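You operate a simulated robot arm through the tools that you are given. There is no shell and no other tool.

You run a simulated robot arm. Do the job below in one go: nothing can be reset, and whatever is moved stays where it is left.

TASK
Swap the flattened purple coil in the square carton for the small teal coil; fold it shut.
Fine: the purple coil goes on the middle of the blue mat; teal lies in the eye of the large black coil, unharmed; all four flaps flat; leave the other coils and the spoked ring.

The check looks at the end state, three seconds after you hand in, the way a careful person would. Anything else that was tipped, shoved, dropped, spilled or broken makes it a failure. Flat cloth is picked up by pressing the open fingertips on it (5 to 10 N) and closing them slowly along it; thin cloth reads only 2 to 8 mm in the jaws.

THE ROBOT
A 7-joint arm with a two-finger parallel gripper, fixed in place. Base frame: the origin is at the foot of the arm, x ahead of it, y to its left, z up; the work surface is at about z = 76. Readings come in cm, degrees, newtons and seconds.
Its first joint turns from -132.0 to 132.0 degrees. Payload 3.91 kg.
Tool frame: the origin (TCP) lies between the finger pads and is the grasp point; the fingertips stand 3 cm ahead of it; z points along the fingers, y is the line along which they close. The gripper opens to 11 cm. The fingers are 2 cm wide and 1 cm thick; the gripper's body (4.8 by 11.2 cm) begins 5.5 cm behind the TCP.
Orientation is told as [roll, pitch, yaw] about the base's x, y, z axes, in that order, counted from this pose: with the fingers straight down and closing along the base's y, the tool's x points along the base's -x, its y along +y and its z along -z.

THE INTERFACE
- The arm moves only by the tool step_arm. Its arguments are lists of equal length, an entry for each row: "linear": the shift along the tool's x, y, z in units of 500 mm (1.0 is 500 mm), a list of three; "rotation": the turn, a rotation vector about the tool's x, y, z in units of 45 degrees (1.0 is 45 degrees), a list of three; "fingers": the finger opening in cm, from 0 to 11. In form: {"linear": [[tx, ty, tz], ...], "rotation": [[rx, ry, rz], ...], "fingers": [fingers, ...]}. A call has 1 to 20 rows; each row is the pose to reach, as a shift and turn from the pose commanded when the call began, along the tool's axes at that moment. A call with a number of a shift or a turn outside -1 to 1 is refused whole. Each row takes 0.2 s and may step no farther than 5 cm and 8.6 degrees from the row before; otherwise, or with a gripper value out of range, the whole call is refused. Where a pose cannot be reached the arm comes as near as it can. A force on the tool above 40 N (or 10 N above the force at the start of the call, whichever is more), or a blocked arm, ends the call early, and 0.2 s more pass. Each finger travels about 10.8 cm/s and halts on what it meets, pressing with about 30 N; the grip force reading is that of the motor and also rises with nothing between the fingers. The clock runs only during rows and for 0.2 s after the last one: add rows that repeat a pose to give the fingers time. The reply holds the time, the measured pose of the TCP, the force on the tool along the base axes, the opening and the grip force, in the units named above and with some noise, with the torque about the TCP (base axes, N m) and any sound that the robot's microphone picked up, and new pictures: "show" is both (left out), scene, wrist or none.
- Cameras (640 x 400 px; columns grow to the right, rows downward): "scene" is fixed at [39.9, -65.05, 143.12]; the picture's right is [0.77, -0.64, 0.00], its down [-0.44, -0.52, -0.73] and it looks along [0.47, 0.56, -0.68] (base axes); focal length 315 px, centre (320, 200). "wrist" rides on the gripper at [7.2, 1.7, -10.3] in the tool frame; the picture's right is [-0.23, 0.97, 0.00], its down [-0.76, -0.18, -0.62] and it looks along [-0.61, -0.14, 0.78] (tool axes); focal length 222 px, centre (320, 200). There is no depth. A picture from a camera that has moved, and an enlarged one, comes with that camera's place and axes in the base frame and with its lens.
- close_up(camera, box): a new picture of the part [left, top, right, bottom] of that camera's present view, enlarged. No time passes.
- job_done(): hands the job in; it is judged then, once.

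Nothing tells you positions but the pictures and the camera data. Unless the task says otherwise, let go and move clear before handing in.

The tools are called after ">>>" by a JSON object that holds its "api" and its "payload". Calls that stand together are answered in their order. step_arm: Moves the arm, as the interface text tells. Its arguments: {"type":"object","properties":{"linear":{"type":"array","items":{"type":"array","items":{"type":"number"}}},"rotation":{"type":"array","items":{"type":"array","items":{"type":"number"}}},"fingers":{"type":"array","items":{"type":"number"}},"show":{"type":"string","enum":["both","scene","wrist","none"]}},"required":["linear","rotation","fingers"]} The other tools are called the same way: close_up (camera, box) takes an enlarged picture of a part of a camera's view; job_done () hands the job in.

At the start:

```text
clock: 0.0
tool_pos: [56.36, -19.75, 117.22]
ee_rot: [0.1, -0.1, -0.1]
contact_force: [-0.6, 0.1, 0.3]
moment: [0.0, -0.02, -0.01]
finger_gap: 11.0
gripper_force: 0.1
```

scene: 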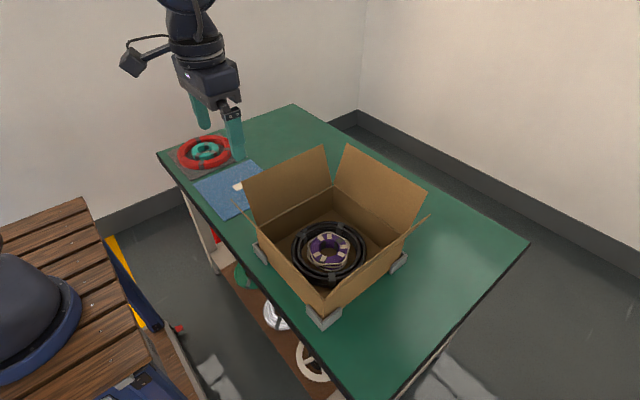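
wrist: 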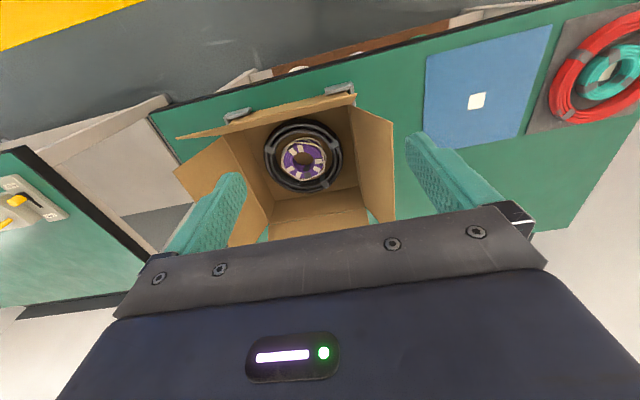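

I see an open square carton on the green table holding a large black coil with a purple coil in it, a blue mat, and a red coil with a teal coil in its middle. I'll look closer before moving.

>>> {"api": "close_up", "payload": {"camera": "scene", "box": [230, 130, 440, 330]}}

>>> {"api": "close_up", "payload": {"camera": "scene", "box": [150, 110, 280, 230]}}

>>> {"api": "close_up", "payload": {"camera": "wrist", "box": [150, 60, 410, 250]}}

>>> {"api": "close_up", "payload": {"camera": "wrist", "box": [400, 0, 640, 160]}}

```text
2.00 times, centred on (335, 230) of scene
camera zoom: at [39.9, -65.05, 143.12], right [0.77, -0.64, 0.0], down [-0.44, -0.52, -0.73], along [0.47, 0.56, -0.68], focal length 630 px, centre (290, 140)
```

zoom: 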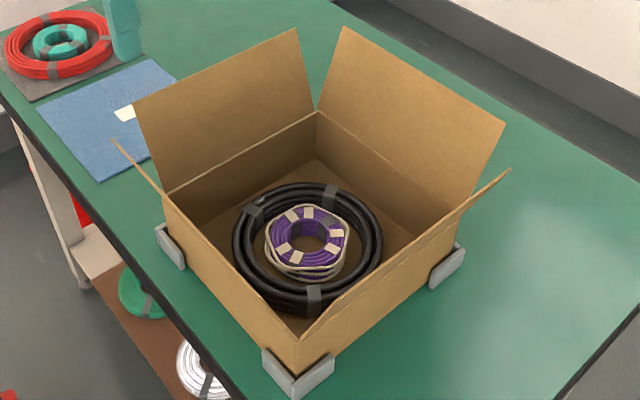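

```text
3.33 times, centred on (215, 170) of scene
camera zoom: at [39.9, -65.05, 143.12], right [0.77, -0.64, 0.0], down [-0.44, -0.52, -0.73], along [0.47, 0.56, -0.68], focal length 1050 px, centre (670, 300)
```

zoom: 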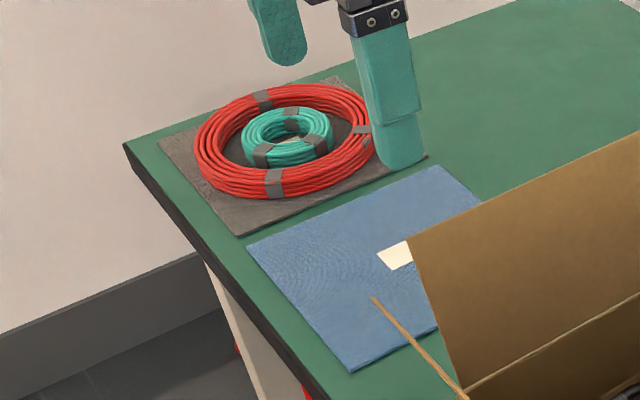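

```text
2.11 times, centred on (280, 155) of wrist
camera zoom: at [49.13, -18.19, 127.61], right [0.23, 0.97, 0.0], down [0.76, -0.18, 0.62], along [0.61, -0.14, -0.78], focal length 468 px, centre (404, 295)
```

zoom: 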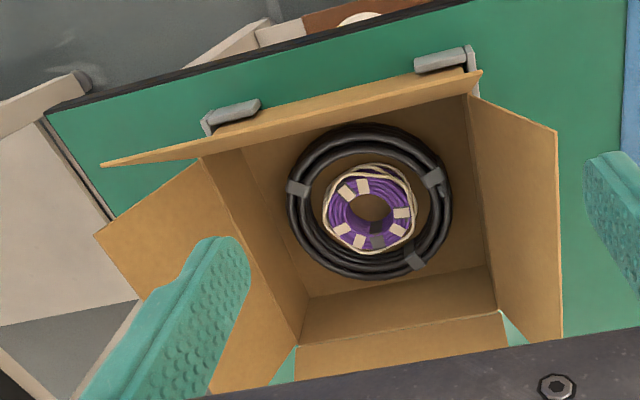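

```text
2.50 times, centred on (520, 80) of wrist
camera zoom: at [49.13, -18.19, 127.61], right [0.23, 0.97, 0.0], down [0.76, -0.18, 0.62], along [0.61, -0.14, -0.78], focal length 555 px, centre (-180, 500)
```

zoom: 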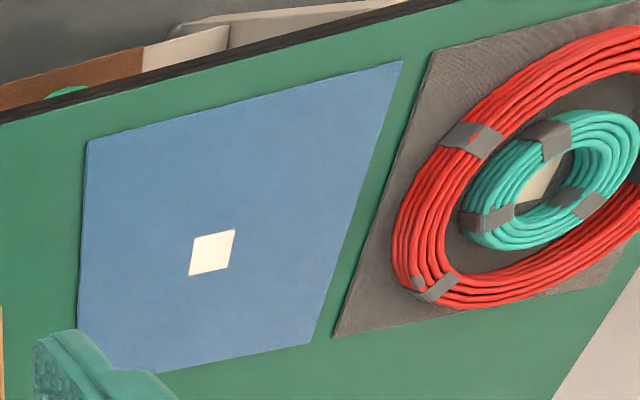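

>>> {"api": "close_up", "payload": {"camera": "scene", "box": [285, 210, 375, 290]}}

>>> {"api": "close_up", "payload": {"camera": "wrist", "box": [255, 110, 355, 200]}}

>>> {"api": "close_up", "payload": {"camera": "scene", "box": [220, 200, 350, 390]}}

>>> {"api": "close_up", "payload": {"camera": "scene", "box": [165, 125, 245, 185]}}

```text
5.00 times, centred on (330, 250) of scene
camera zoom: at [39.9, -65.05, 143.12], right [0.77, -0.64, 0.0], down [-0.44, -0.52, -0.73], along [0.47, 0.56, -0.68], focal length 1575 px, centre (270, -50)
```

zoom: 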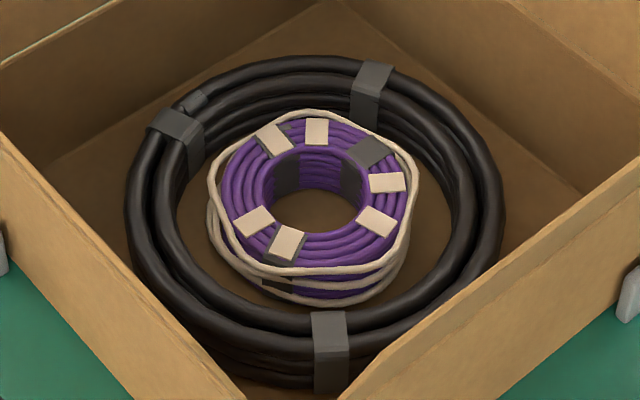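

```text
4.44 times, centred on (305, 155) of wrist
camera zoom: at [49.13, -18.19, 127.61], right [0.23, 0.97, 0.0], down [0.76, -0.18, 0.62], along [0.61, -0.14, -0.78], focal length 987 px, centre (387, 400)
```

zoom: 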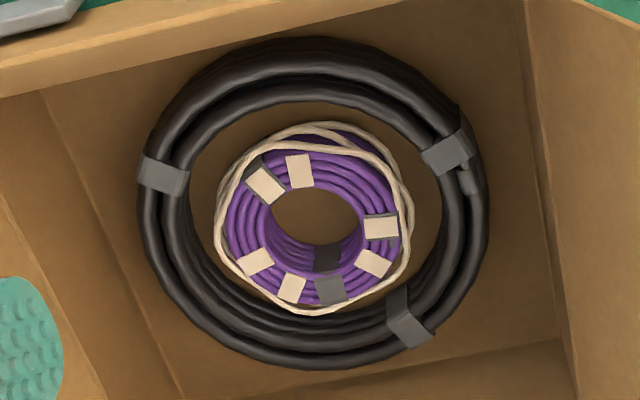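

```text
2.11 times, centred on (285, 295) of scene
camera zoom: at [39.9, -65.05, 143.12], right [0.77, -0.64, 0.0], down [-0.44, -0.52, -0.73], along [0.47, 0.56, -0.68], focal length 663 px, centre (394, 0)
```

zoom: 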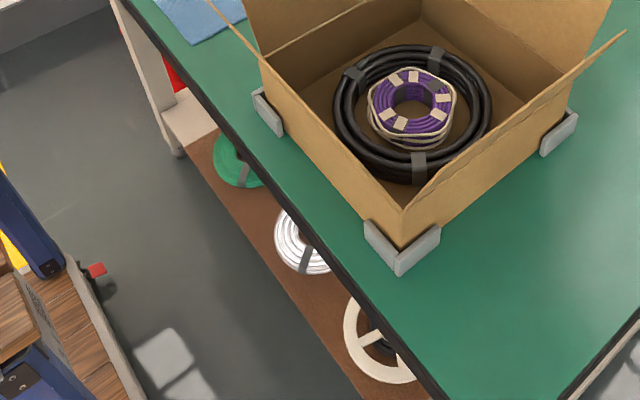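

```text
6.67 times, centred on (205, 155) of scene
camera zoom: at [39.9, -65.05, 143.12], right [0.77, -0.64, 0.0], down [-0.44, -0.52, -0.73], along [0.47, 0.56, -0.68], focal length 2100 px, centre (1087, 500)
```

zoom: 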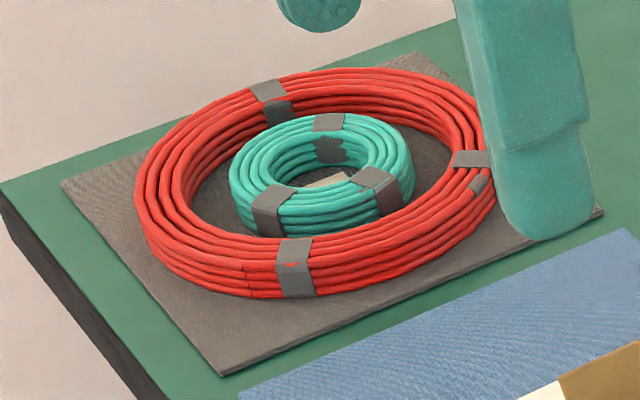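

The purple coil sits near (74, -28) inside the black coil. The mat centre is near (70, 12) and the teal coil near (70, 36). I'll move above the carton to look straight down.

>>> {"api": "step_arm", "payload": {"linear": [[-0.071, -0.032, 0.02], [-0.142, -0.064, 0.05], [-0.213, -0.097, 0.09], [-0.284, -0.129, 0.13], [-0.354, -0.161, 0.184], [-0.354, -0.161, 0.184], [-0.354, -0.161, 0.184]], "rotation": [[0, 0, 0], [0, 0, 0], [0, 0, 0], [0, 0, 0], [0, 0, 0], [0, 0, 0], [0, 0, 0]], "fingers": [11, 11, 11, 11, 11, 11, 11]}}

```text
clock: 1.6
tool_pos: [74.03, -27.8, 108.08]
ee_rot: [0.0, -0.2, 0.0]
contact_force: [0.0, -0.4, 0.8]
moment: [0.0, -0.02, -0.01]
finger_gap: 11.01
gripper_force: 0.1
camera wrist: at [66.61, -26.11, 118.42], right [0.23, 0.97, 0.0], down [0.76, -0.18, 0.62], along [0.61, -0.14, -0.78], focal length 222 px, centre (320, 200)
```

scene: 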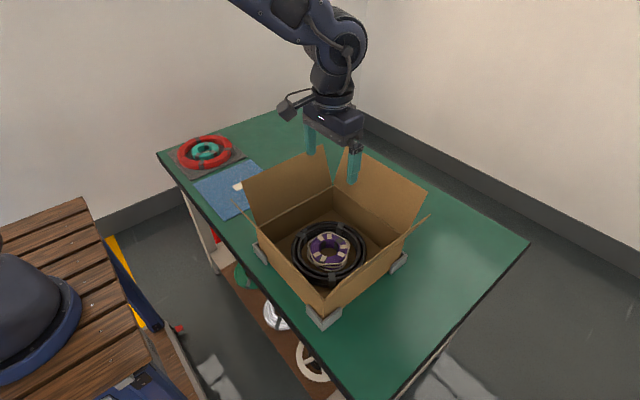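
wrist: 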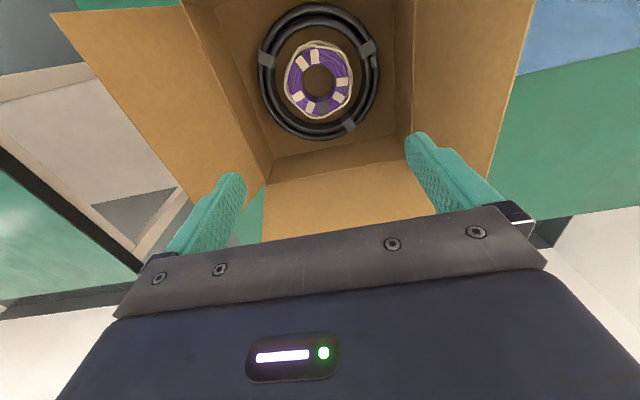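

>>> {"api": "close_up", "payload": {"camera": "wrist", "box": [240, 0, 400, 160]}}

```text
2.50 times, centred on (320, 80) of wrist
camera zoom: at [66.61, -26.11, 118.42], right [0.23, 0.97, 0.0], down [0.76, -0.18, 0.62], along [0.61, -0.14, -0.78], focal length 555 px, centre (320, 500)
```

zoom: 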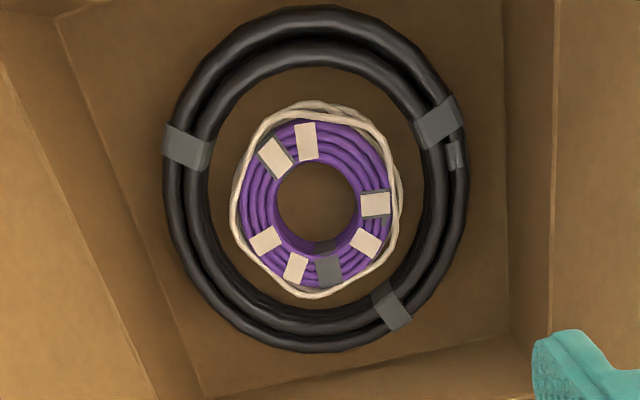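

The carton interior and the gap round the purple coil are clear: its eye is about 5 cm wide, near (73.5, -27.8). I'll narrow the fingers and come down partway, then check the alignment, planning to grip the coil from inside its eye.

>>> {"api": "step_arm", "payload": {"linear": [[0.003, 0, 0.08], [0.006, 0, 0.16], [0.01, 0, 0.24], [0.01, 0, 0.32], [0.01, 0, 0.36], [0.01, 0, 0.36], [0.01, 0, 0.36]], "rotation": [[0, 0, 0], [0, 0, 0], [0, 0, 0], [0, 0, 0], [0, 0, 0], [0, 0, 0], [0, 0, 0]], "fingers": [9, 7, 5, 3, 1, 0.4, 0.4]}}

```text
clock: 3.2
tool_pos: [73.6, -27.88, 90.07]
ee_rot: [0.1, -0.1, -0.1]
contact_force: [0.7, -0.2, 0.0]
moment: [0.05, -0.01, 0.01]
finger_gap: 0.43
gripper_force: 0.0
camera wrist: at [66.32, -26.28, 100.41], right [0.23, 0.97, 0.0], down [0.76, -0.18, 0.62], along [0.61, -0.14, -0.78], focal length 222 px, centre (320, 200)
```

scene: 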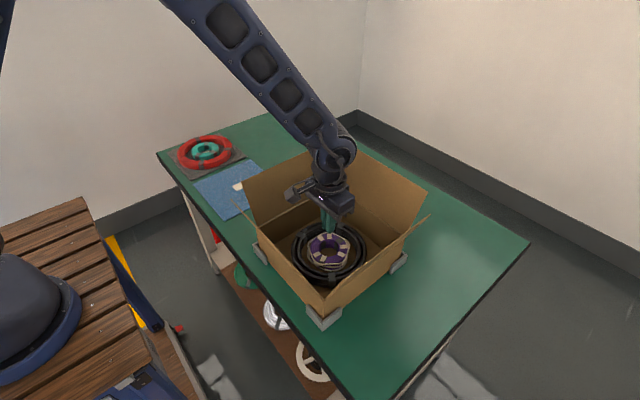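
wrist: 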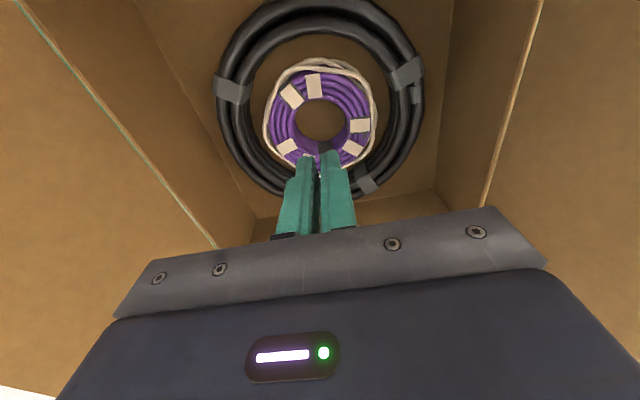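

>>> {"api": "close_up", "payload": {"camera": "wrist", "box": [240, 40, 400, 200]}}

>>> {"api": "close_up", "payload": {"camera": "scene", "box": [270, 170, 400, 290]}}

```text
2.50 times, centred on (320, 120) of wrist
camera zoom: at [66.32, -26.28, 100.41], right [0.23, 0.97, 0.0], down [0.76, -0.18, 0.62], along [0.61, -0.14, -0.78], focal length 555 px, centre (320, 400)
```

zoom: 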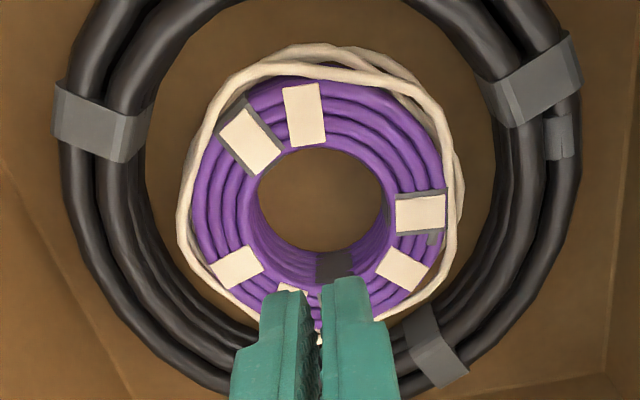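

```text
3.33 times, centred on (335, 230) of scene
camera zoom: at [39.9, -65.05, 143.12], right [0.77, -0.64, 0.0], down [-0.44, -0.52, -0.73], along [0.47, 0.56, -0.68], focal length 1050 px, centre (270, 100)
```

zoom: 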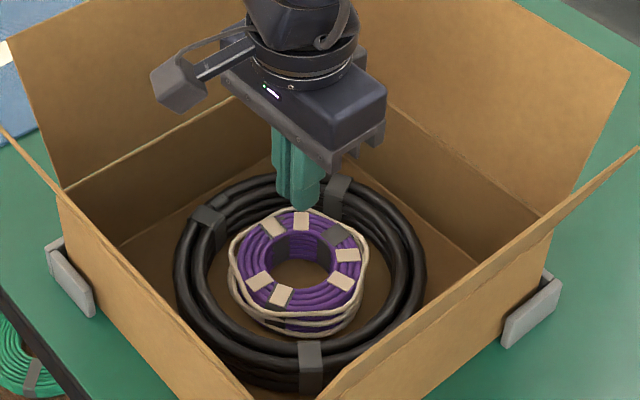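

The fingers are centred over the purple coil's eye at about (73.5, -27.85), and its top is near z = 81. I'll lower them into the eye.

>>> {"api": "step_arm", "payload": {"linear": [[0.002, 0, 0.05], [0.002, 0, 0.1], [0.002, 0, 0.14], [0.002, 0, 0.17], [0.002, 0, 0.19], [0.002, 0, 0.198], [0.002, 0, 0.198]], "rotation": [[0, 0, 0], [0, 0, 0], [0, 0, 0], [0, 0, 0], [0, 0, 0], [0, 0, 0], [0, 0, 0]], "fingers": [0.4, 0.4, 0.4, 0.4, 0.4, 0.4, 0.4]}}

```text
clock: 4.8
tool_pos: [73.59, -27.97, 80.1]
ee_rot: [0.1, -0.1, -0.1]
contact_force: [-0.2, 0.9, 0.0]
moment: [-0.02, -0.02, -0.02]
finger_gap: 0.4
gripper_force: 0.0
camera wrist: at [66.22, -26.28, 90.49], right [0.23, 0.97, 0.0], down [0.76, -0.18, 0.62], along [0.61, -0.14, -0.78], focal length 222 px, centre (320, 200)
```

scene: 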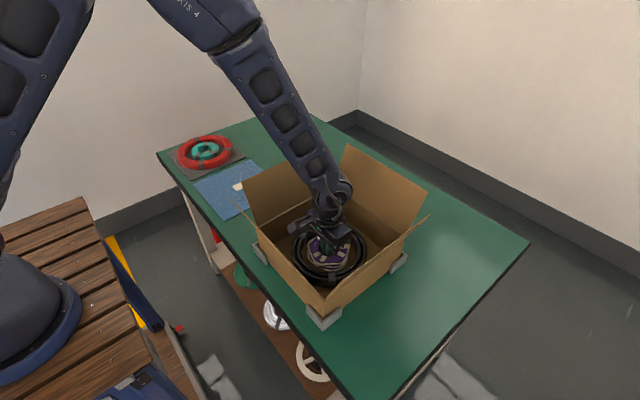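
wrist: 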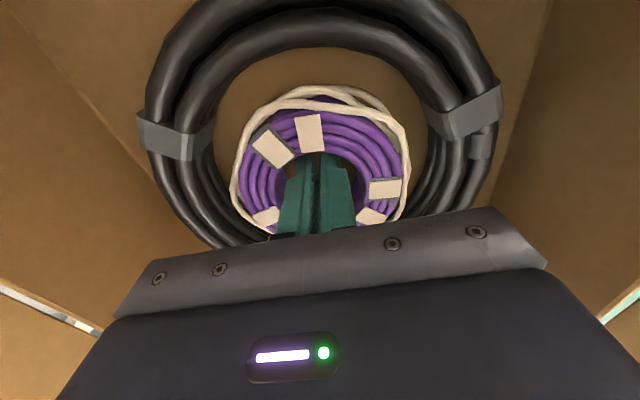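

The fingers are in the eye with no contact. I'll open them gently outward until they meet the coil.

>>> {"api": "step_arm", "payload": {"linear": [[0, 0, 0], [0, 0, 0], [0, 0, 0], [0, 0, 0], [0, 0, 0], [0, 0, 0], [0, 0, 0], [0, 0, 0]], "rotation": [[0, 0, 0], [0, 0, 0], [0, 0, 0], [0, 0, 0], [0, 0, 0], [0, 0, 0], [0, 0, 0], [0, 0, 0]], "fingers": [0.9, 1.4, 1.8, 2.1, 2.4, 2.7, 3.0, 3.0], "show": "wrist"}}

```text
clock: 6.6
tool_pos: [73.51, -28.03, 80.12]
ee_rot: [0.1, -0.1, 0.0]
contact_force: [0.2, 1.1, 0.5]
moment: [0.05, -0.02, 0.06]
finger_gap: 2.1
gripper_force: 0.1
camera wrist: at [66.22, -26.27, 90.5], right [0.23, 0.97, 0.0], down [0.76, -0.18, 0.62], along [0.61, -0.14, -0.78], focal length 222 px, centre (320, 200)
```

wrist: 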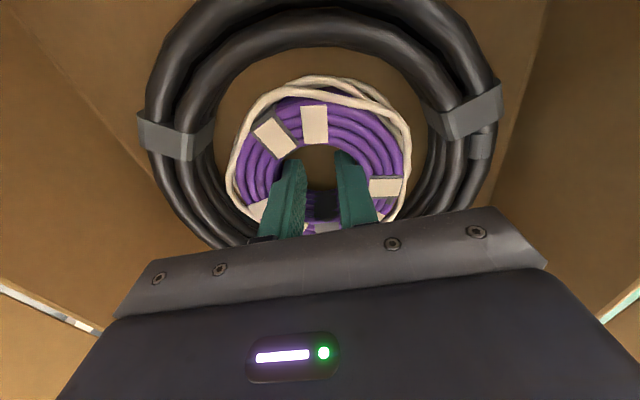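

The fingers stopped at 2.1 cm against the inside of the coil. I'll try a small slow lift to see if it holds.

>>> {"api": "step_arm", "payload": {"linear": [[0, 0, 0], [0, 0, -0.01], [0, 0, -0.02], [0, 0, -0.03], [0, 0, -0.04], [0, 0, -0.05], [0, 0, -0.06], [0, 0, -0.06]], "rotation": [[0, 0, 0], [0, 0, 0], [0, 0, 0], [0, 0, 0], [0, 0, 0], [0, 0, 0], [0, 0, 0], [0, 0, 0]], "fingers": [3.5, 3.5, 3.5, 3.5, 3.5, 3.5, 3.5, 3.5]}}

```text
clock: 8.4
tool_pos: [73.53, -27.88, 83.2]
ee_rot: [0.1, 0.0, -0.1]
contact_force: [-0.2, -0.4, -0.7]
moment: [0.02, 0.0, 0.02]
finger_gap: 2.18
gripper_force: 0.1
camera wrist: at [66.28, -26.21, 93.51], right [0.23, 0.97, 0.0], down [0.76, -0.18, 0.62], along [0.61, -0.14, -0.78], focal length 222 px, centre (320, 200)
```

scene: 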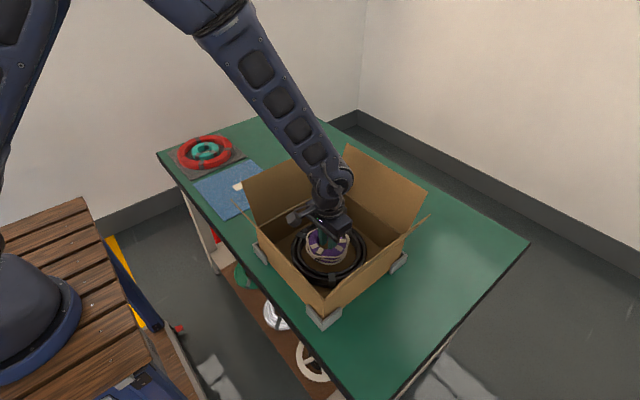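
wrist: 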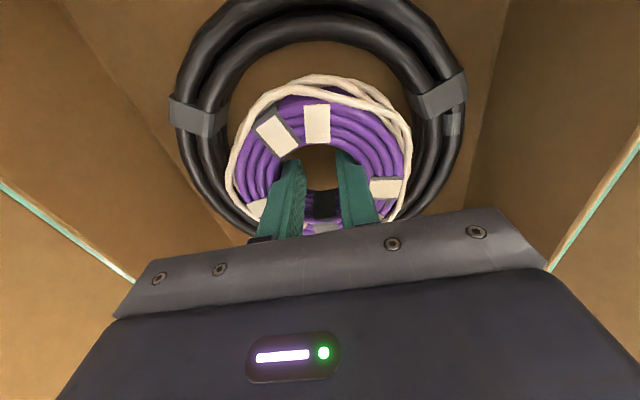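

The purple coil comes up cleanly on the fingers and is light. I'll lift it clear of the flaps and carry it over to the blue mat.

>>> {"api": "step_arm", "payload": {"linear": [[0, 0, -0.04], [0, 0, -0.1], [0, 0, -0.16], [0, 0, -0.22], [0, 0, -0.28], [0, 0, -0.34], [0, 0, -0.4], [0, 0, -0.46], [0, 0, -0.5], [0.005, 0.05, -0.5]], "rotation": [[0, 0, 0], [0, 0, 0], [0, 0, 0], [0, 0, 0], [0, 0, 0], [0, 0, 0], [0, 0, 0], [0, 0, 0], [0, 0, 0], [0, 0, 0]], "fingers": [3.5, 3.5, 3.5, 3.5, 3.5, 3.5, 3.5, 3.5, 3.5, 3.5]}}

```text
clock: 10.6
tool_pos: [73.3, -25.22, 108.07]
ee_rot: [0.2, -0.1, 0.0]
contact_force: [0.6, 0.0, -1.2]
moment: [0.02, -0.03, 0.01]
finger_gap: 2.25
gripper_force: 0.0
camera wrist: at [65.97, -23.64, 118.43], right [0.23, 0.97, 0.0], down [0.76, -0.18, 0.62], along [0.61, -0.14, -0.78], focal length 222 px, centre (320, 200)
```

scene: 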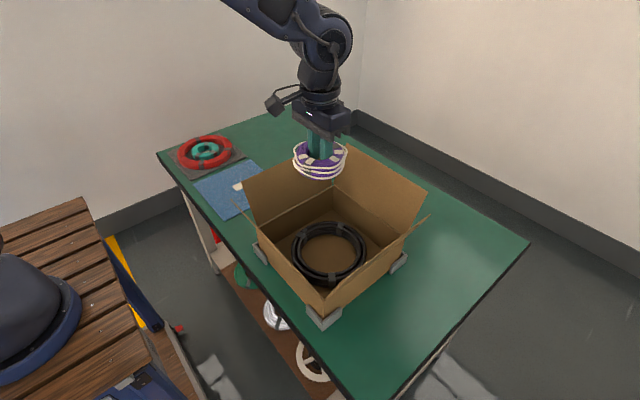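
wrist: 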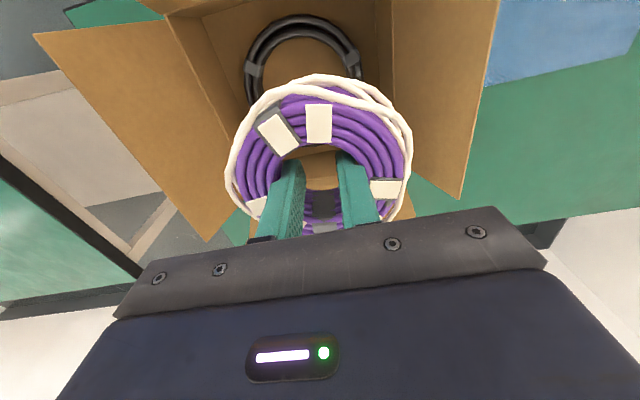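

The coil is held level. Next I'll carry it across to above the mat's middle.

>>> {"api": "step_arm", "payload": {"linear": [[0.005, 0.06, 0], [0.01, 0.13, 0], [0.016, 0.2, 0], [0.022, 0.27, 0], [0.028, 0.34, 0], [0.034, 0.41, 0], [0.04, 0.48, 0], [0.046, 0.55, 0], [0.052, 0.62, 0], [0.058, 0.69, 0], [0.062, 0.73, 0], [0.062, 0.75, 0], [0.062, 0.75, 0]], "rotation": [[0, 0, 0], [0, 0, 0], [0, 0, 0], [0, 0, 0], [0, 0, 0], [0, 0, 0], [0, 0, 0], [0, 0, 0], [0, 0, 0], [0, 0, 0], [0, 0, 0], [0, 0, 0], [0, 0, 0]], "fingers": [3.3, 3.3, 3.3, 3.3, 3.3, 3.3, 3.3, 3.3, 3.3, 3.3, 3.3, 3.3, 3.3]}}

```text
clock: 13.4
tool_pos: [70.33, 12.07, 108.22]
ee_rot: [0.0, -0.2, -0.1]
contact_force: [-0.2, 1.0, -0.8]
moment: [0.01, -0.02, -0.01]
finger_gap: 2.26
gripper_force: 0.1
camera wrist: at [63.06, 13.79, 118.63], right [0.23, 0.97, 0.0], down [0.76, -0.18, 0.62], along [0.61, -0.14, -0.78], focal length 222 px, centre (320, 200)
```

scene: 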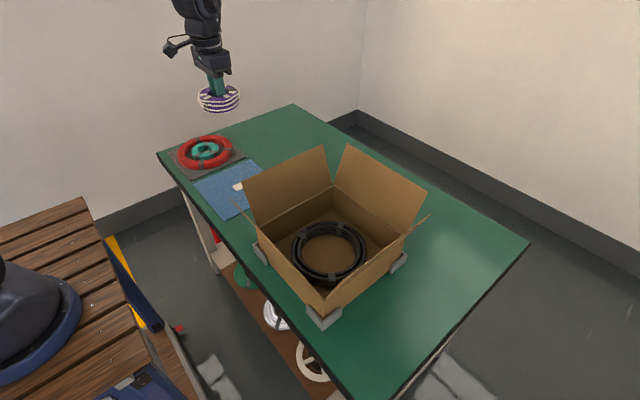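
wrist: 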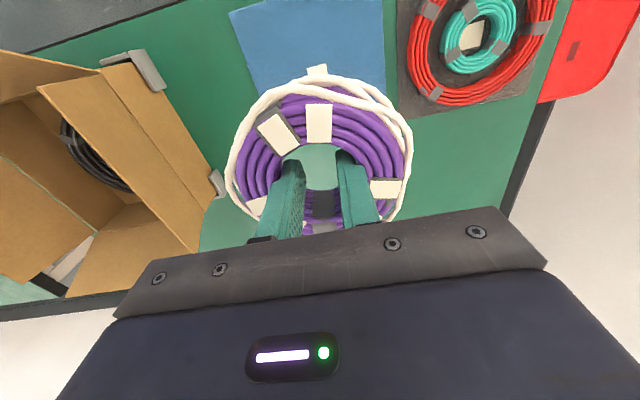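

The coil is over the mat centre at (70.2, 12.2). I'll lower it most of the way.

>>> {"api": "step_arm", "payload": {"linear": [[0.002, 0.002, 0.06], [0.002, 0.002, 0.13], [0.002, 0.002, 0.2], [0.002, 0.002, 0.27], [0.002, 0.002, 0.34], [0.002, 0.002, 0.41], [0.002, 0.002, 0.47], [0.002, 0.002, 0.51], [0.002, 0.002, 0.53], [0.002, 0.002, 0.53]], "rotation": [[0, 0, 0], [0, 0, 0], [0, 0, 0], [0, 0, 0], [0, 0, 0], [0, 0, 0], [0, 0, 0], [0, 0, 0], [0, 0, 0], [0, 0, 0]], "fingers": [3.3, 3.3, 3.3, 3.3, 3.3, 3.3, 3.3, 3.3, 3.3, 3.3]}}

```text
clock: 15.6
tool_pos: [70.06, 12.26, 81.7]
ee_rot: [0.1, -0.1, 0.0]
contact_force: [0.0, 0.6, -1.1]
moment: [0.0, 0.03, 0.0]
finger_gap: 3.1
gripper_force: 0.1
camera wrist: at [62.74, 14.01, 92.05], right [0.23, 0.97, 0.0], down [0.76, -0.18, 0.62], along [0.61, -0.14, -0.78], focal length 222 px, centre (320, 200)
```

scene: 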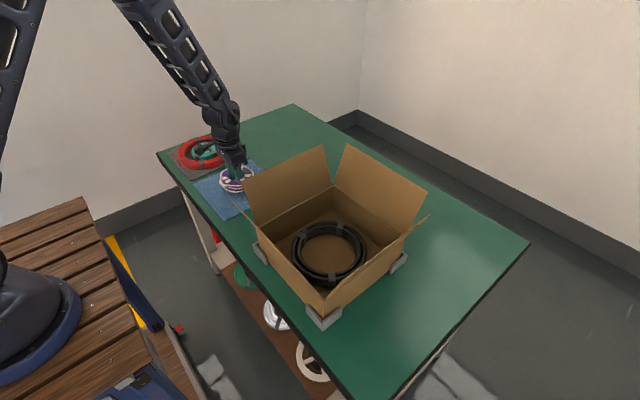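
wrist: 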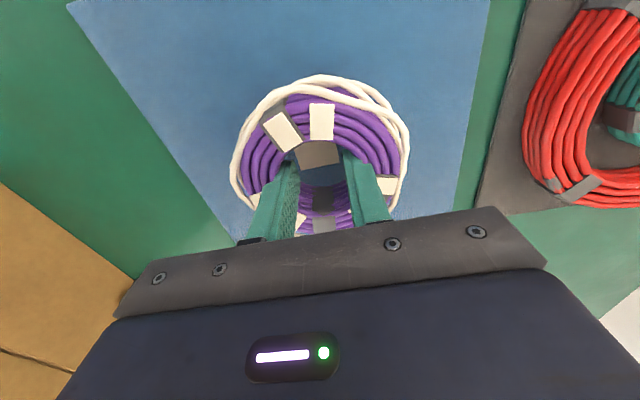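

The finger gap has grown to 3.1 cm, so the coil may have slid down a little toward the tips. I'll lower it gently the last bit onto the mat.

>>> {"api": "step_arm", "payload": {"linear": [[0, 0, 0.006], [0, 0, 0.012], [0, 0, 0.018], [0, 0, 0.024], [0, 0, 0.028], [0, 0, 0.028]], "rotation": [[0, 0, 0], [0, 0, 0], [0, 0, 0], [0, 0, 0], [0, 0, 0], [0, 0, 0]], "fingers": [3.2, 3.2, 3.2, 3.2, 3.2, 3.2]}}

>>> {"api": "close_up", "payload": {"camera": "scene", "box": [180, 130, 280, 220]}}

```text
clock: 17.0
tool_pos: [70.27, 12.23, 80.37]
ee_rot: [0.0, -0.1, 0.0]
contact_force: [-0.1, -0.9, 0.3]
moment: [0.0, 0.01, -0.01]
finger_gap: 3.12
gripper_force: 0.1
camera wrist: at [62.8, 13.92, 90.63], right [0.23, 0.97, 0.0], down [0.76, -0.18, 0.62], along [0.61, -0.14, -0.78], focal length 222 px, centre (320, 200)
```

scene: 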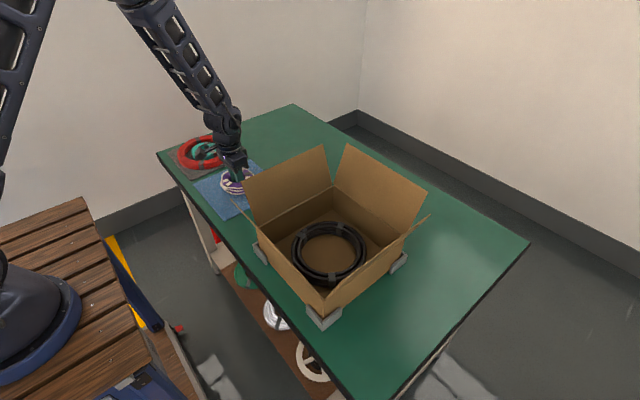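
wrist: 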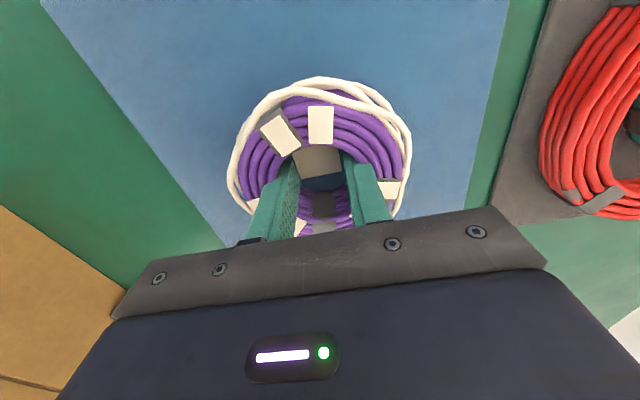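

```text
4.44 times, centred on (230, 175) of scene
camera zoom: at [39.9, -65.05, 143.12], right [0.77, -0.64, 0.0], down [-0.44, -0.52, -0.73], along [0.47, 0.56, -0.68], focal length 1400 px, centre (720, 311)
```

zoom: 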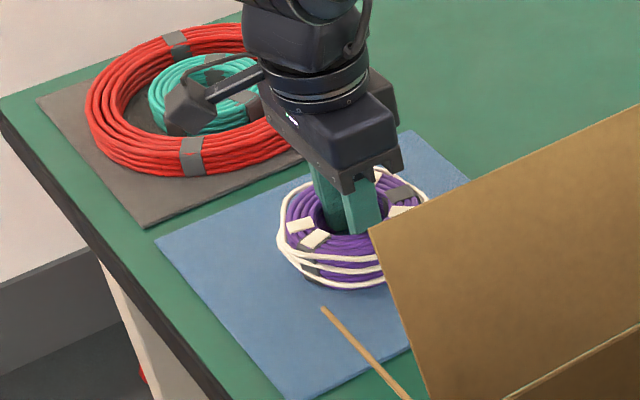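

The weight is off the fingers, so the coil is resting on the mat. I'll bring the fingers together gently and look.

>>> {"api": "step_arm", "payload": {"linear": [[0, 0, 0], [0, 0, 0], [0, 0, 0], [0, 0, 0], [0, 0, 0]], "rotation": [[0, 0, 0], [0, 0, 0], [0, 0, 0], [0, 0, 0], [0, 0, 0]], "fingers": [2.6, 2.0, 1.5, 1.0, 1.0], "show": "wrist"}}

```text
clock: 18.2
tool_pos: [70.09, 12.26, 80.23]
ee_rot: [0.1, -0.2, 0.1]
contact_force: [0.7, 0.2, 0.4]
moment: [-0.02, 0.02, 0.02]
finger_gap: 0.97
gripper_force: 0.0
camera wrist: at [62.81, 13.93, 90.64], right [0.23, 0.97, 0.0], down [0.76, -0.18, 0.62], along [0.61, -0.14, -0.78], focal length 222 px, centre (320, 200)
```

wrist: 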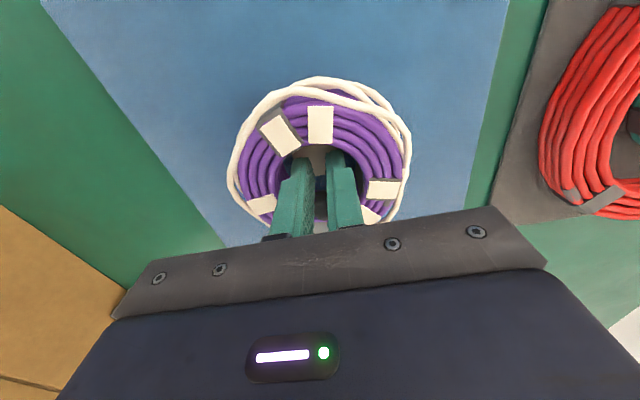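

The coil stayed put. I'll raise straight up and inspect.

>>> {"api": "step_arm", "payload": {"linear": [[0, 0, -0.03], [0, 0, -0.08], [0, 0, -0.16], [0, 0, -0.25], [0, 0, -0.34], [0, 0, -0.42], [0, 0, -0.48], [0, 0, -0.5], [0, 0, -0.5]], "rotation": [[0, 0, 0], [0, 0, 0], [0, 0, 0], [0, 0, 0], [0, 0, 0], [0, 0, 0], [0, 0, 0], [0, 0, 0], [0, 0, 0]], "fingers": [1, 1, 1, 1, 1, 1, 1, 1, 1]}}

>>> {"api": "close_up", "payload": {"camera": "wrist", "box": [200, 0, 440, 150]}}

>>> {"api": "close_up", "payload": {"camera": "scene", "box": [180, 130, 280, 220]}}

```text
clock: 20.2
tool_pos: [70.16, 12.03, 105.18]
ee_rot: [0.1, -0.2, -0.1]
contact_force: [0.3, -0.3, 0.7]
moment: [0.06, 0.01, 0.02]
finger_gap: 1.01
gripper_force: 0.1
camera wrist: at [62.9, 13.81, 115.64], right [0.23, 0.97, 0.0], down [0.76, -0.18, 0.62], along [0.61, -0.14, -0.78], focal length 222 px, centre (320, 200)
```

scene: 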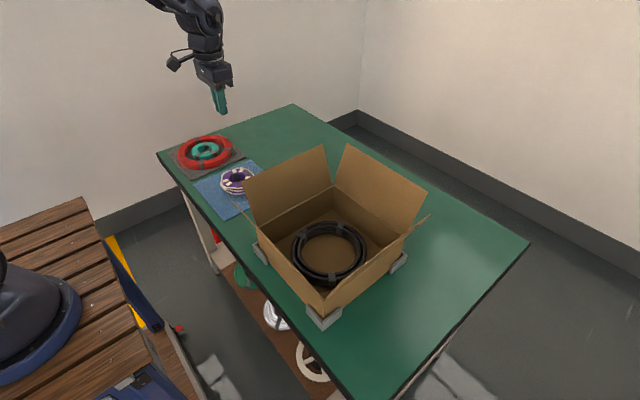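
wrist: 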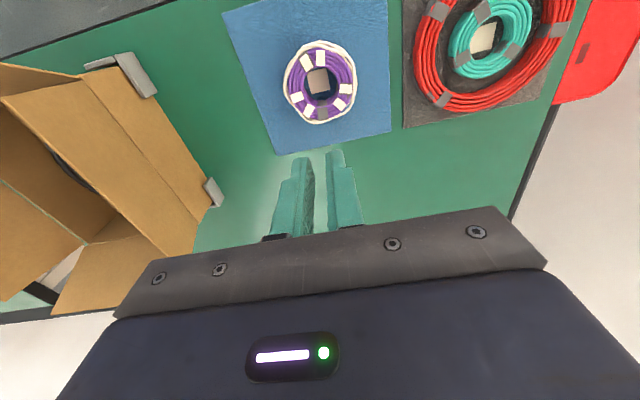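

```text
2.67 times, centred on (320, 75) of wrist
camera zoom: at [62.9, 13.81, 115.64], right [0.23, 0.97, 0.0], down [0.76, -0.18, 0.62], along [0.61, -0.14, -0.78], focal length 592 px, centre (320, 533)
```

zoom: 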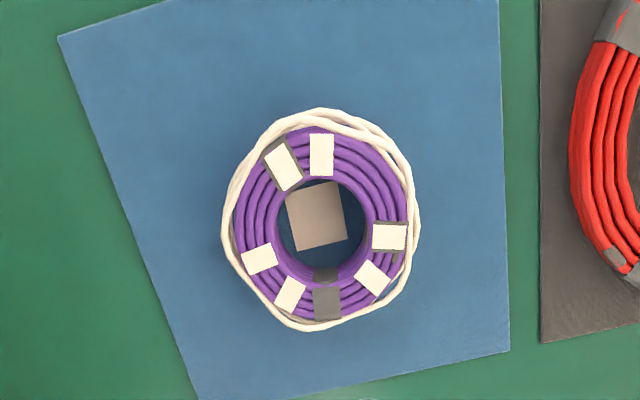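

```text
4.44 times, centred on (230, 175) of scene
camera zoom: at [39.9, -65.05, 143.12], right [0.77, -0.64, 0.0], down [-0.44, -0.52, -0.73], along [0.47, 0.56, -0.68], focal length 1400 px, centre (720, 311)
```

zoom: 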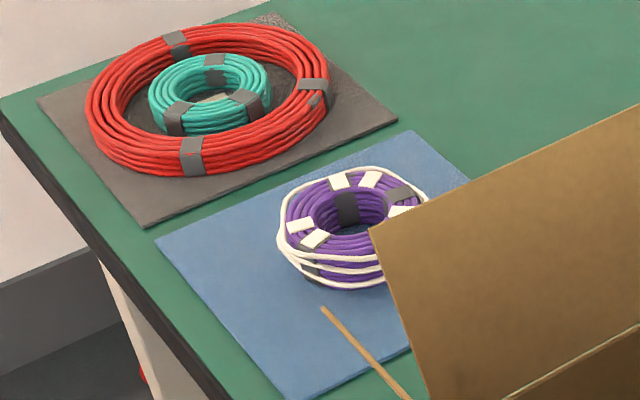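

The purple coil is lying flat on the middle of the blue mat, its eye over the centre label. Now I'll move above the teal coil at about (70, 36) for a close look.

>>> {"api": "step_arm", "payload": {"linear": [[0.001, 0.07, 0], [0.002, 0.15, 0], [0.003, 0.23, 0], [0.003, 0.31, 0], [0.003, 0.39, 0], [0.003, 0.45, 0], [0.003, 0.478, 0], [0.003, 0.478, 0.05], [0.003, 0.478, 0.1], [0.003, 0.478, 0.1]], "rotation": [[0, 0, 0], [0, 0, 0], [0, 0, 0], [0, 0, 0], [0, 0, 0], [0, 0, 0], [0, 0, 0], [0, 0, 0], [0, 0, 0], [0, 0, 0]], "fingers": [1, 1, 1, 1, 1, 1, 1, 0.6, 0.4, 0.4]}}

>>> {"api": "close_up", "payload": {"camera": "wrist", "box": [220, 20, 420, 170]}}

```text
clock: 22.4
tool_pos: [69.97, 35.9, 100.16]
ee_rot: [0.1, -0.1, 0.0]
contact_force: [0.5, 0.0, -0.1]
moment: [-0.01, 0.01, 0.0]
finger_gap: 0.39
gripper_force: 0.0
camera wrist: at [62.72, 37.6, 110.54], right [0.23, 0.97, 0.0], down [0.76, -0.18, 0.62], along [0.61, -0.14, -0.78], focal length 222 px, centre (320, 200)
```

scene: 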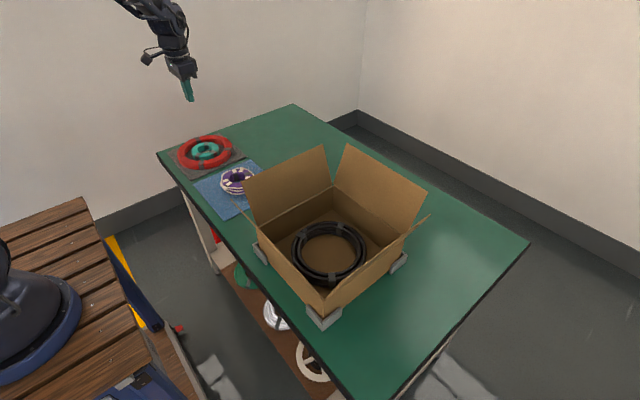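
wrist: 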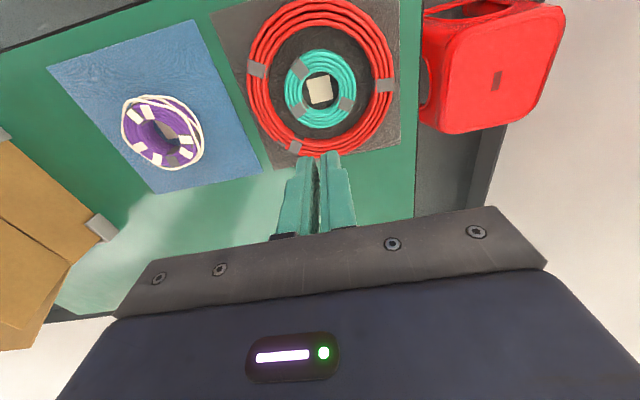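

```text
2.67 times, centred on (320, 95) of wrist
camera zoom: at [62.72, 37.6, 110.54], right [0.23, 0.97, 0.0], down [0.76, -0.18, 0.62], along [0.61, -0.14, -0.78], focal length 592 px, centre (320, 480)
```

zoom: 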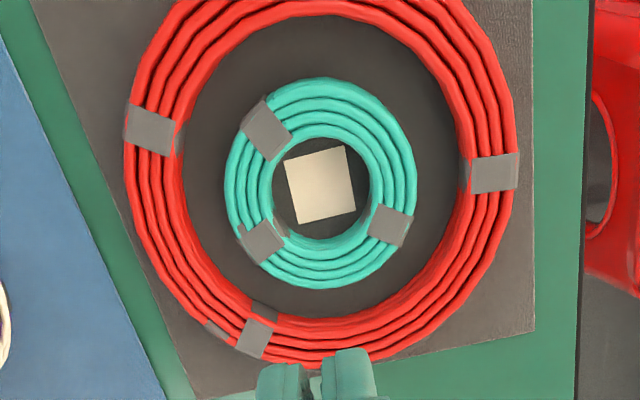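

The teal coil's eye is centred near (69.5, 36.2) with its top around z = 80. I'll centre on it and come down partway for another check.

>>> {"api": "step_arm", "payload": {"linear": [[0.009, 0.006, 0.05], [0.009, 0.006, 0.11], [0.009, 0.006, 0.17], [0.009, 0.006, 0.22], [0.009, 0.006, 0.24], [0.009, 0.006, 0.24]], "rotation": [[0, 0, 0], [0, 0, 0], [0, 0, 0], [0, 0, 0], [0, 0, 0], [0, 0, 0]], "fingers": [0.4, 0.4, 0.4, 0.4, 0.4, 0.4]}}

>>> {"api": "close_up", "payload": {"camera": "wrist", "box": [220, 40, 420, 190]}}

>>> {"api": "close_up", "payload": {"camera": "scene", "box": [160, 90, 250, 180]}}

```text
clock: 23.8
tool_pos: [69.65, 36.42, 88.2]
ee_rot: [0.0, -0.1, 0.1]
contact_force: [-0.3, 0.9, -0.2]
moment: [-0.02, 0.01, 0.01]
finger_gap: 0.41
gripper_force: 0.0
camera wrist: at [62.32, 38.04, 98.6], right [0.23, 0.97, 0.0], down [0.76, -0.18, 0.62], along [0.61, -0.14, -0.78], focal length 222 px, centre (320, 200)
```

scene: 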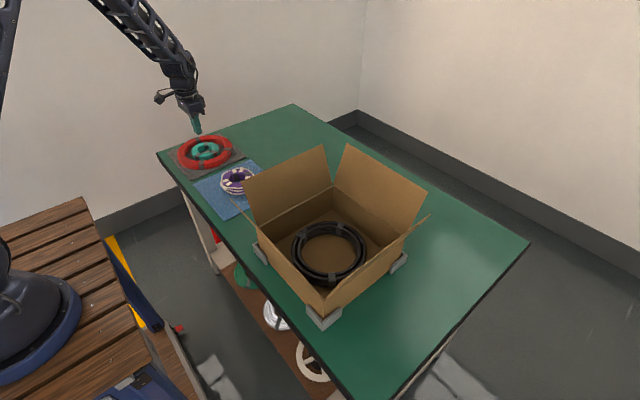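
wrist: 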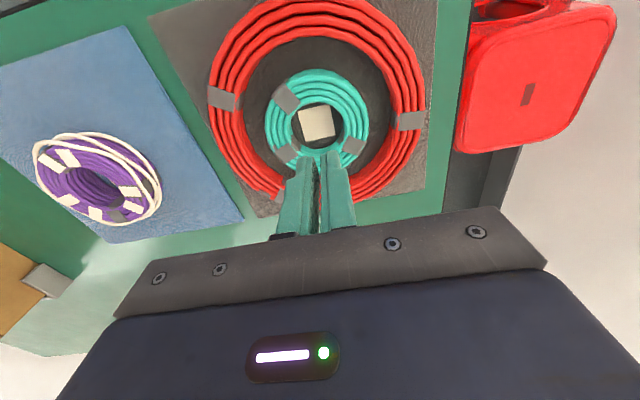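

```text
2.67 times, centred on (320, 115) of wrist
camera zoom: at [62.32, 38.04, 98.6], right [0.23, 0.97, 0.0], down [0.76, -0.18, 0.62], along [0.61, -0.14, -0.78], focal length 592 px, centre (320, 427)
```

zoom: 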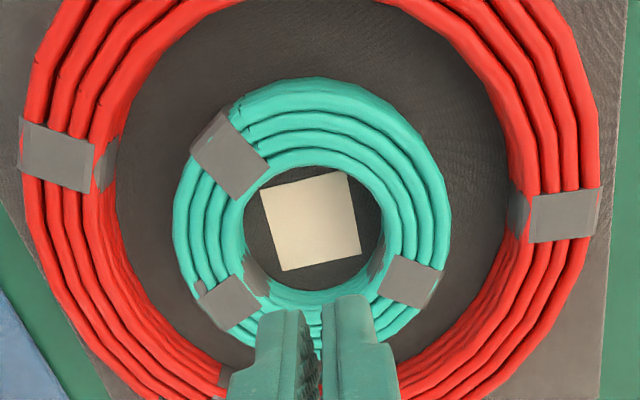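

```text
4.44 times, centred on (205, 135) of scene
camera zoom: at [39.9, -65.05, 143.12], right [0.77, -0.64, 0.0], down [-0.44, -0.52, -0.73], along [0.47, 0.56, -0.68], focal length 1400 px, centre (831, 489)
```

zoom: 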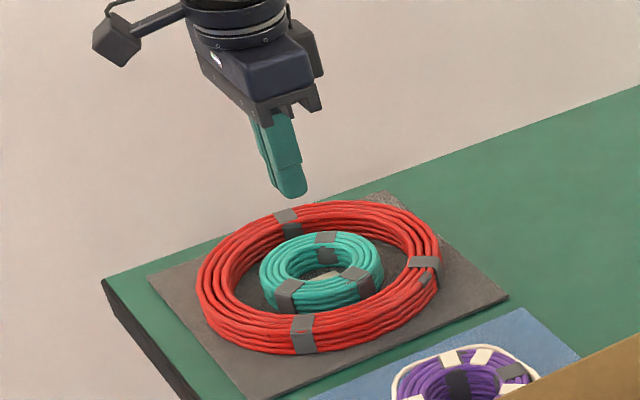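

The fingers are nearly centred over the teal eye and need only a tiny shift in y. The fingers have a step about 3.4 cm above the tips, so I'll stop with the coil's top just below it.

>>> {"api": "step_arm", "payload": {"linear": [[0, -0.003, 0.03], [0, -0.003, 0.07], [0, -0.003, 0.105], [0, -0.003, 0.13], [0, -0.003, 0.148], [0, -0.003, 0.154], [0, -0.003, 0.154]], "rotation": [[0, 0, 0], [0, 0, 0], [0, 0, 0], [0, 0, 0], [0, 0, 0], [0, 0, 0], [0, 0, 0]], "fingers": [0.4, 0.4, 0.4, 0.4, 0.4, 0.4, 0.4]}}

>>> {"api": "close_up", "payload": {"camera": "wrist", "box": [220, 60, 420, 240]}}

>>> {"api": "close_up", "payload": {"camera": "scene", "box": [160, 110, 250, 190]}}

```text
clock: 25.4
tool_pos: [69.65, 36.19, 80.76]
ee_rot: [0.1, -0.1, 0.0]
contact_force: [-0.2, -0.9, -1.0]
moment: [0.02, 0.0, 0.01]
finger_gap: 0.39
gripper_force: 0.0
camera wrist: at [62.34, 37.95, 91.04], right [0.23, 0.97, 0.0], down [0.76, -0.18, 0.62], along [0.61, -0.14, -0.78], focal length 222 px, centre (320, 200)
```

scene: 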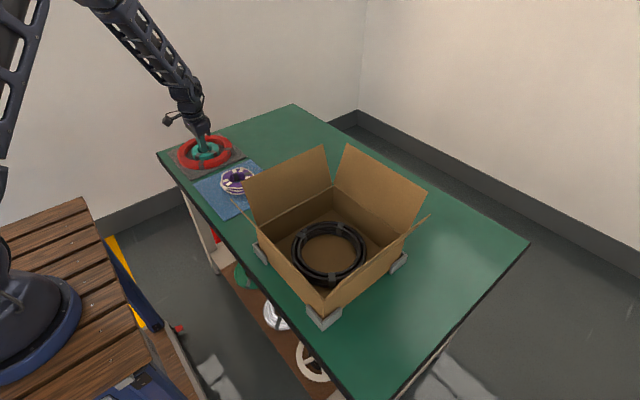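
wrist: 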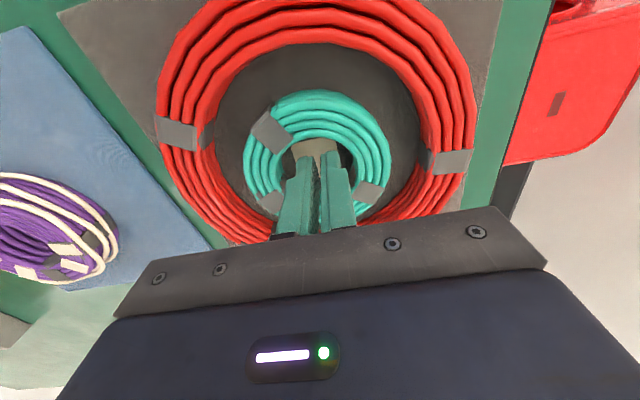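

```text
2.22 times, centred on (320, 150) of wrist
camera zoom: at [62.34, 37.95, 91.04], right [0.23, 0.97, 0.0], down [0.76, -0.18, 0.62], along [0.61, -0.14, -0.78], focal length 494 px, centre (320, 311)
```

zoom: 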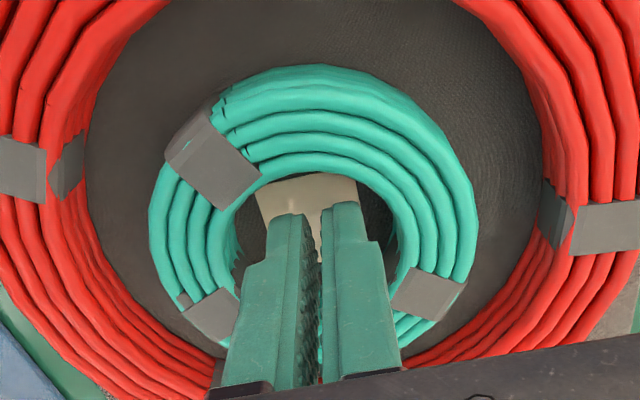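

```text
5.00 times, centred on (205, 150) of scene
camera zoom: at [39.9, -65.05, 143.12], right [0.77, -0.64, 0.0], down [-0.44, -0.52, -0.73], along [0.47, 0.56, -0.68], focal length 1575 px, centre (895, 450)
```

zoom: 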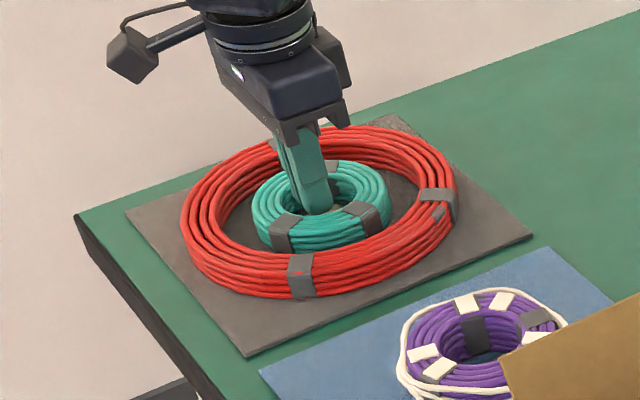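

The fingers are well inside the teal eye, with the step above the coil's top. I'll open gently in small steps and watch for the first contact.

>>> {"api": "step_arm", "payload": {"linear": [[0, 0, 0], [0, 0, 0], [0, 0, 0], [0, 0, 0], [0, 0, 0]], "rotation": [[0, 0, 0], [0, 0, 0], [0, 0, 0], [0, 0, 0], [0, 0, 0]], "fingers": [0.8, 1.2, 1.6, 2.0, 2.0], "show": "wrist"}}

```text
clock: 26.6
tool_pos: [69.75, 36.23, 80.59]
ee_rot: [0.1, -0.1, 0.1]
contact_force: [-0.4, 0.2, 0.4]
moment: [0.01, 0.04, 0.01]
finger_gap: 2.02
gripper_force: 0.1
camera wrist: at [62.33, 37.95, 91.04], right [0.23, 0.97, 0.0], down [0.76, -0.18, 0.62], along [0.61, -0.14, -0.78], focal length 222 px, centre (320, 200)
```

wrist: 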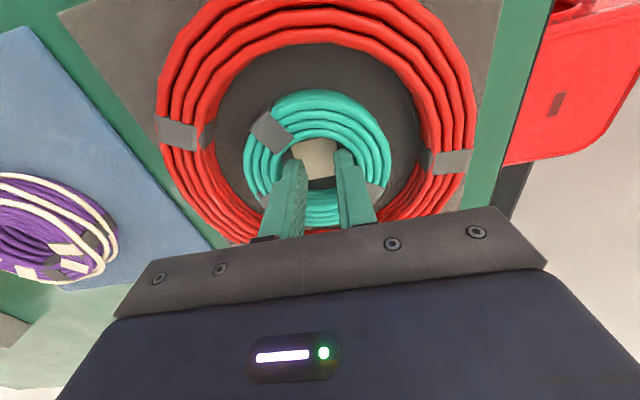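

>>> {"api": "step_arm", "payload": {"linear": [[0, 0, 0], [0, 0, 0], [0, 0, 0], [0, 0, 0], [0, 0, 0]], "rotation": [[0, 0, 0], [0, 0, 0], [0, 0, 0], [0, 0, 0], [0, 0, 0]], "fingers": [2.15, 2.3, 2.4, 2.5, 2.5], "show": "wrist"}}

>>> {"api": "close_up", "payload": {"camera": "wrist", "box": [220, 60, 420, 240]}}

```text
clock: 27.8
tool_pos: [69.67, 36.32, 80.67]
ee_rot: [0.0, -0.1, 0.0]
contact_force: [-0.6, -1.2, -0.3]
moment: [-0.01, 0.04, 0.05]
finger_gap: 2.5
gripper_force: 0.0
camera wrist: at [62.33, 37.95, 91.04], right [0.23, 0.97, 0.0], down [0.76, -0.18, 0.62], along [0.61, -0.14, -0.78], focal length 222 px, centre (320, 200)
```

wrist: 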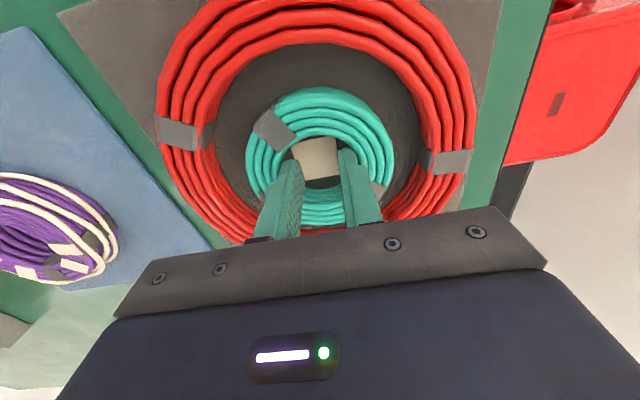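

```text
2.22 times, centred on (320, 150) of wrist
camera zoom: at [62.33, 37.95, 91.04], right [0.23, 0.97, 0.0], down [0.76, -0.18, 0.62], along [0.61, -0.14, -0.78], focal length 494 px, centre (320, 311)
```

zoom: 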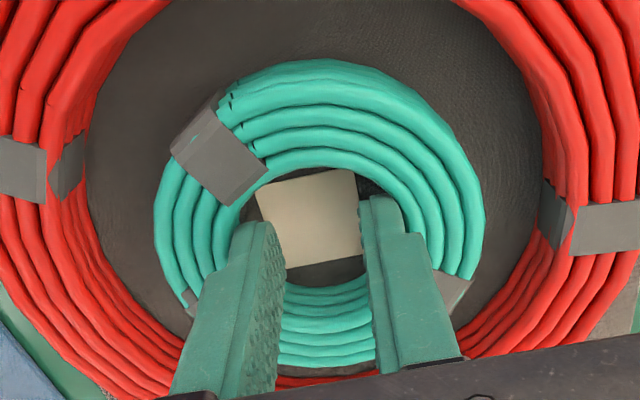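

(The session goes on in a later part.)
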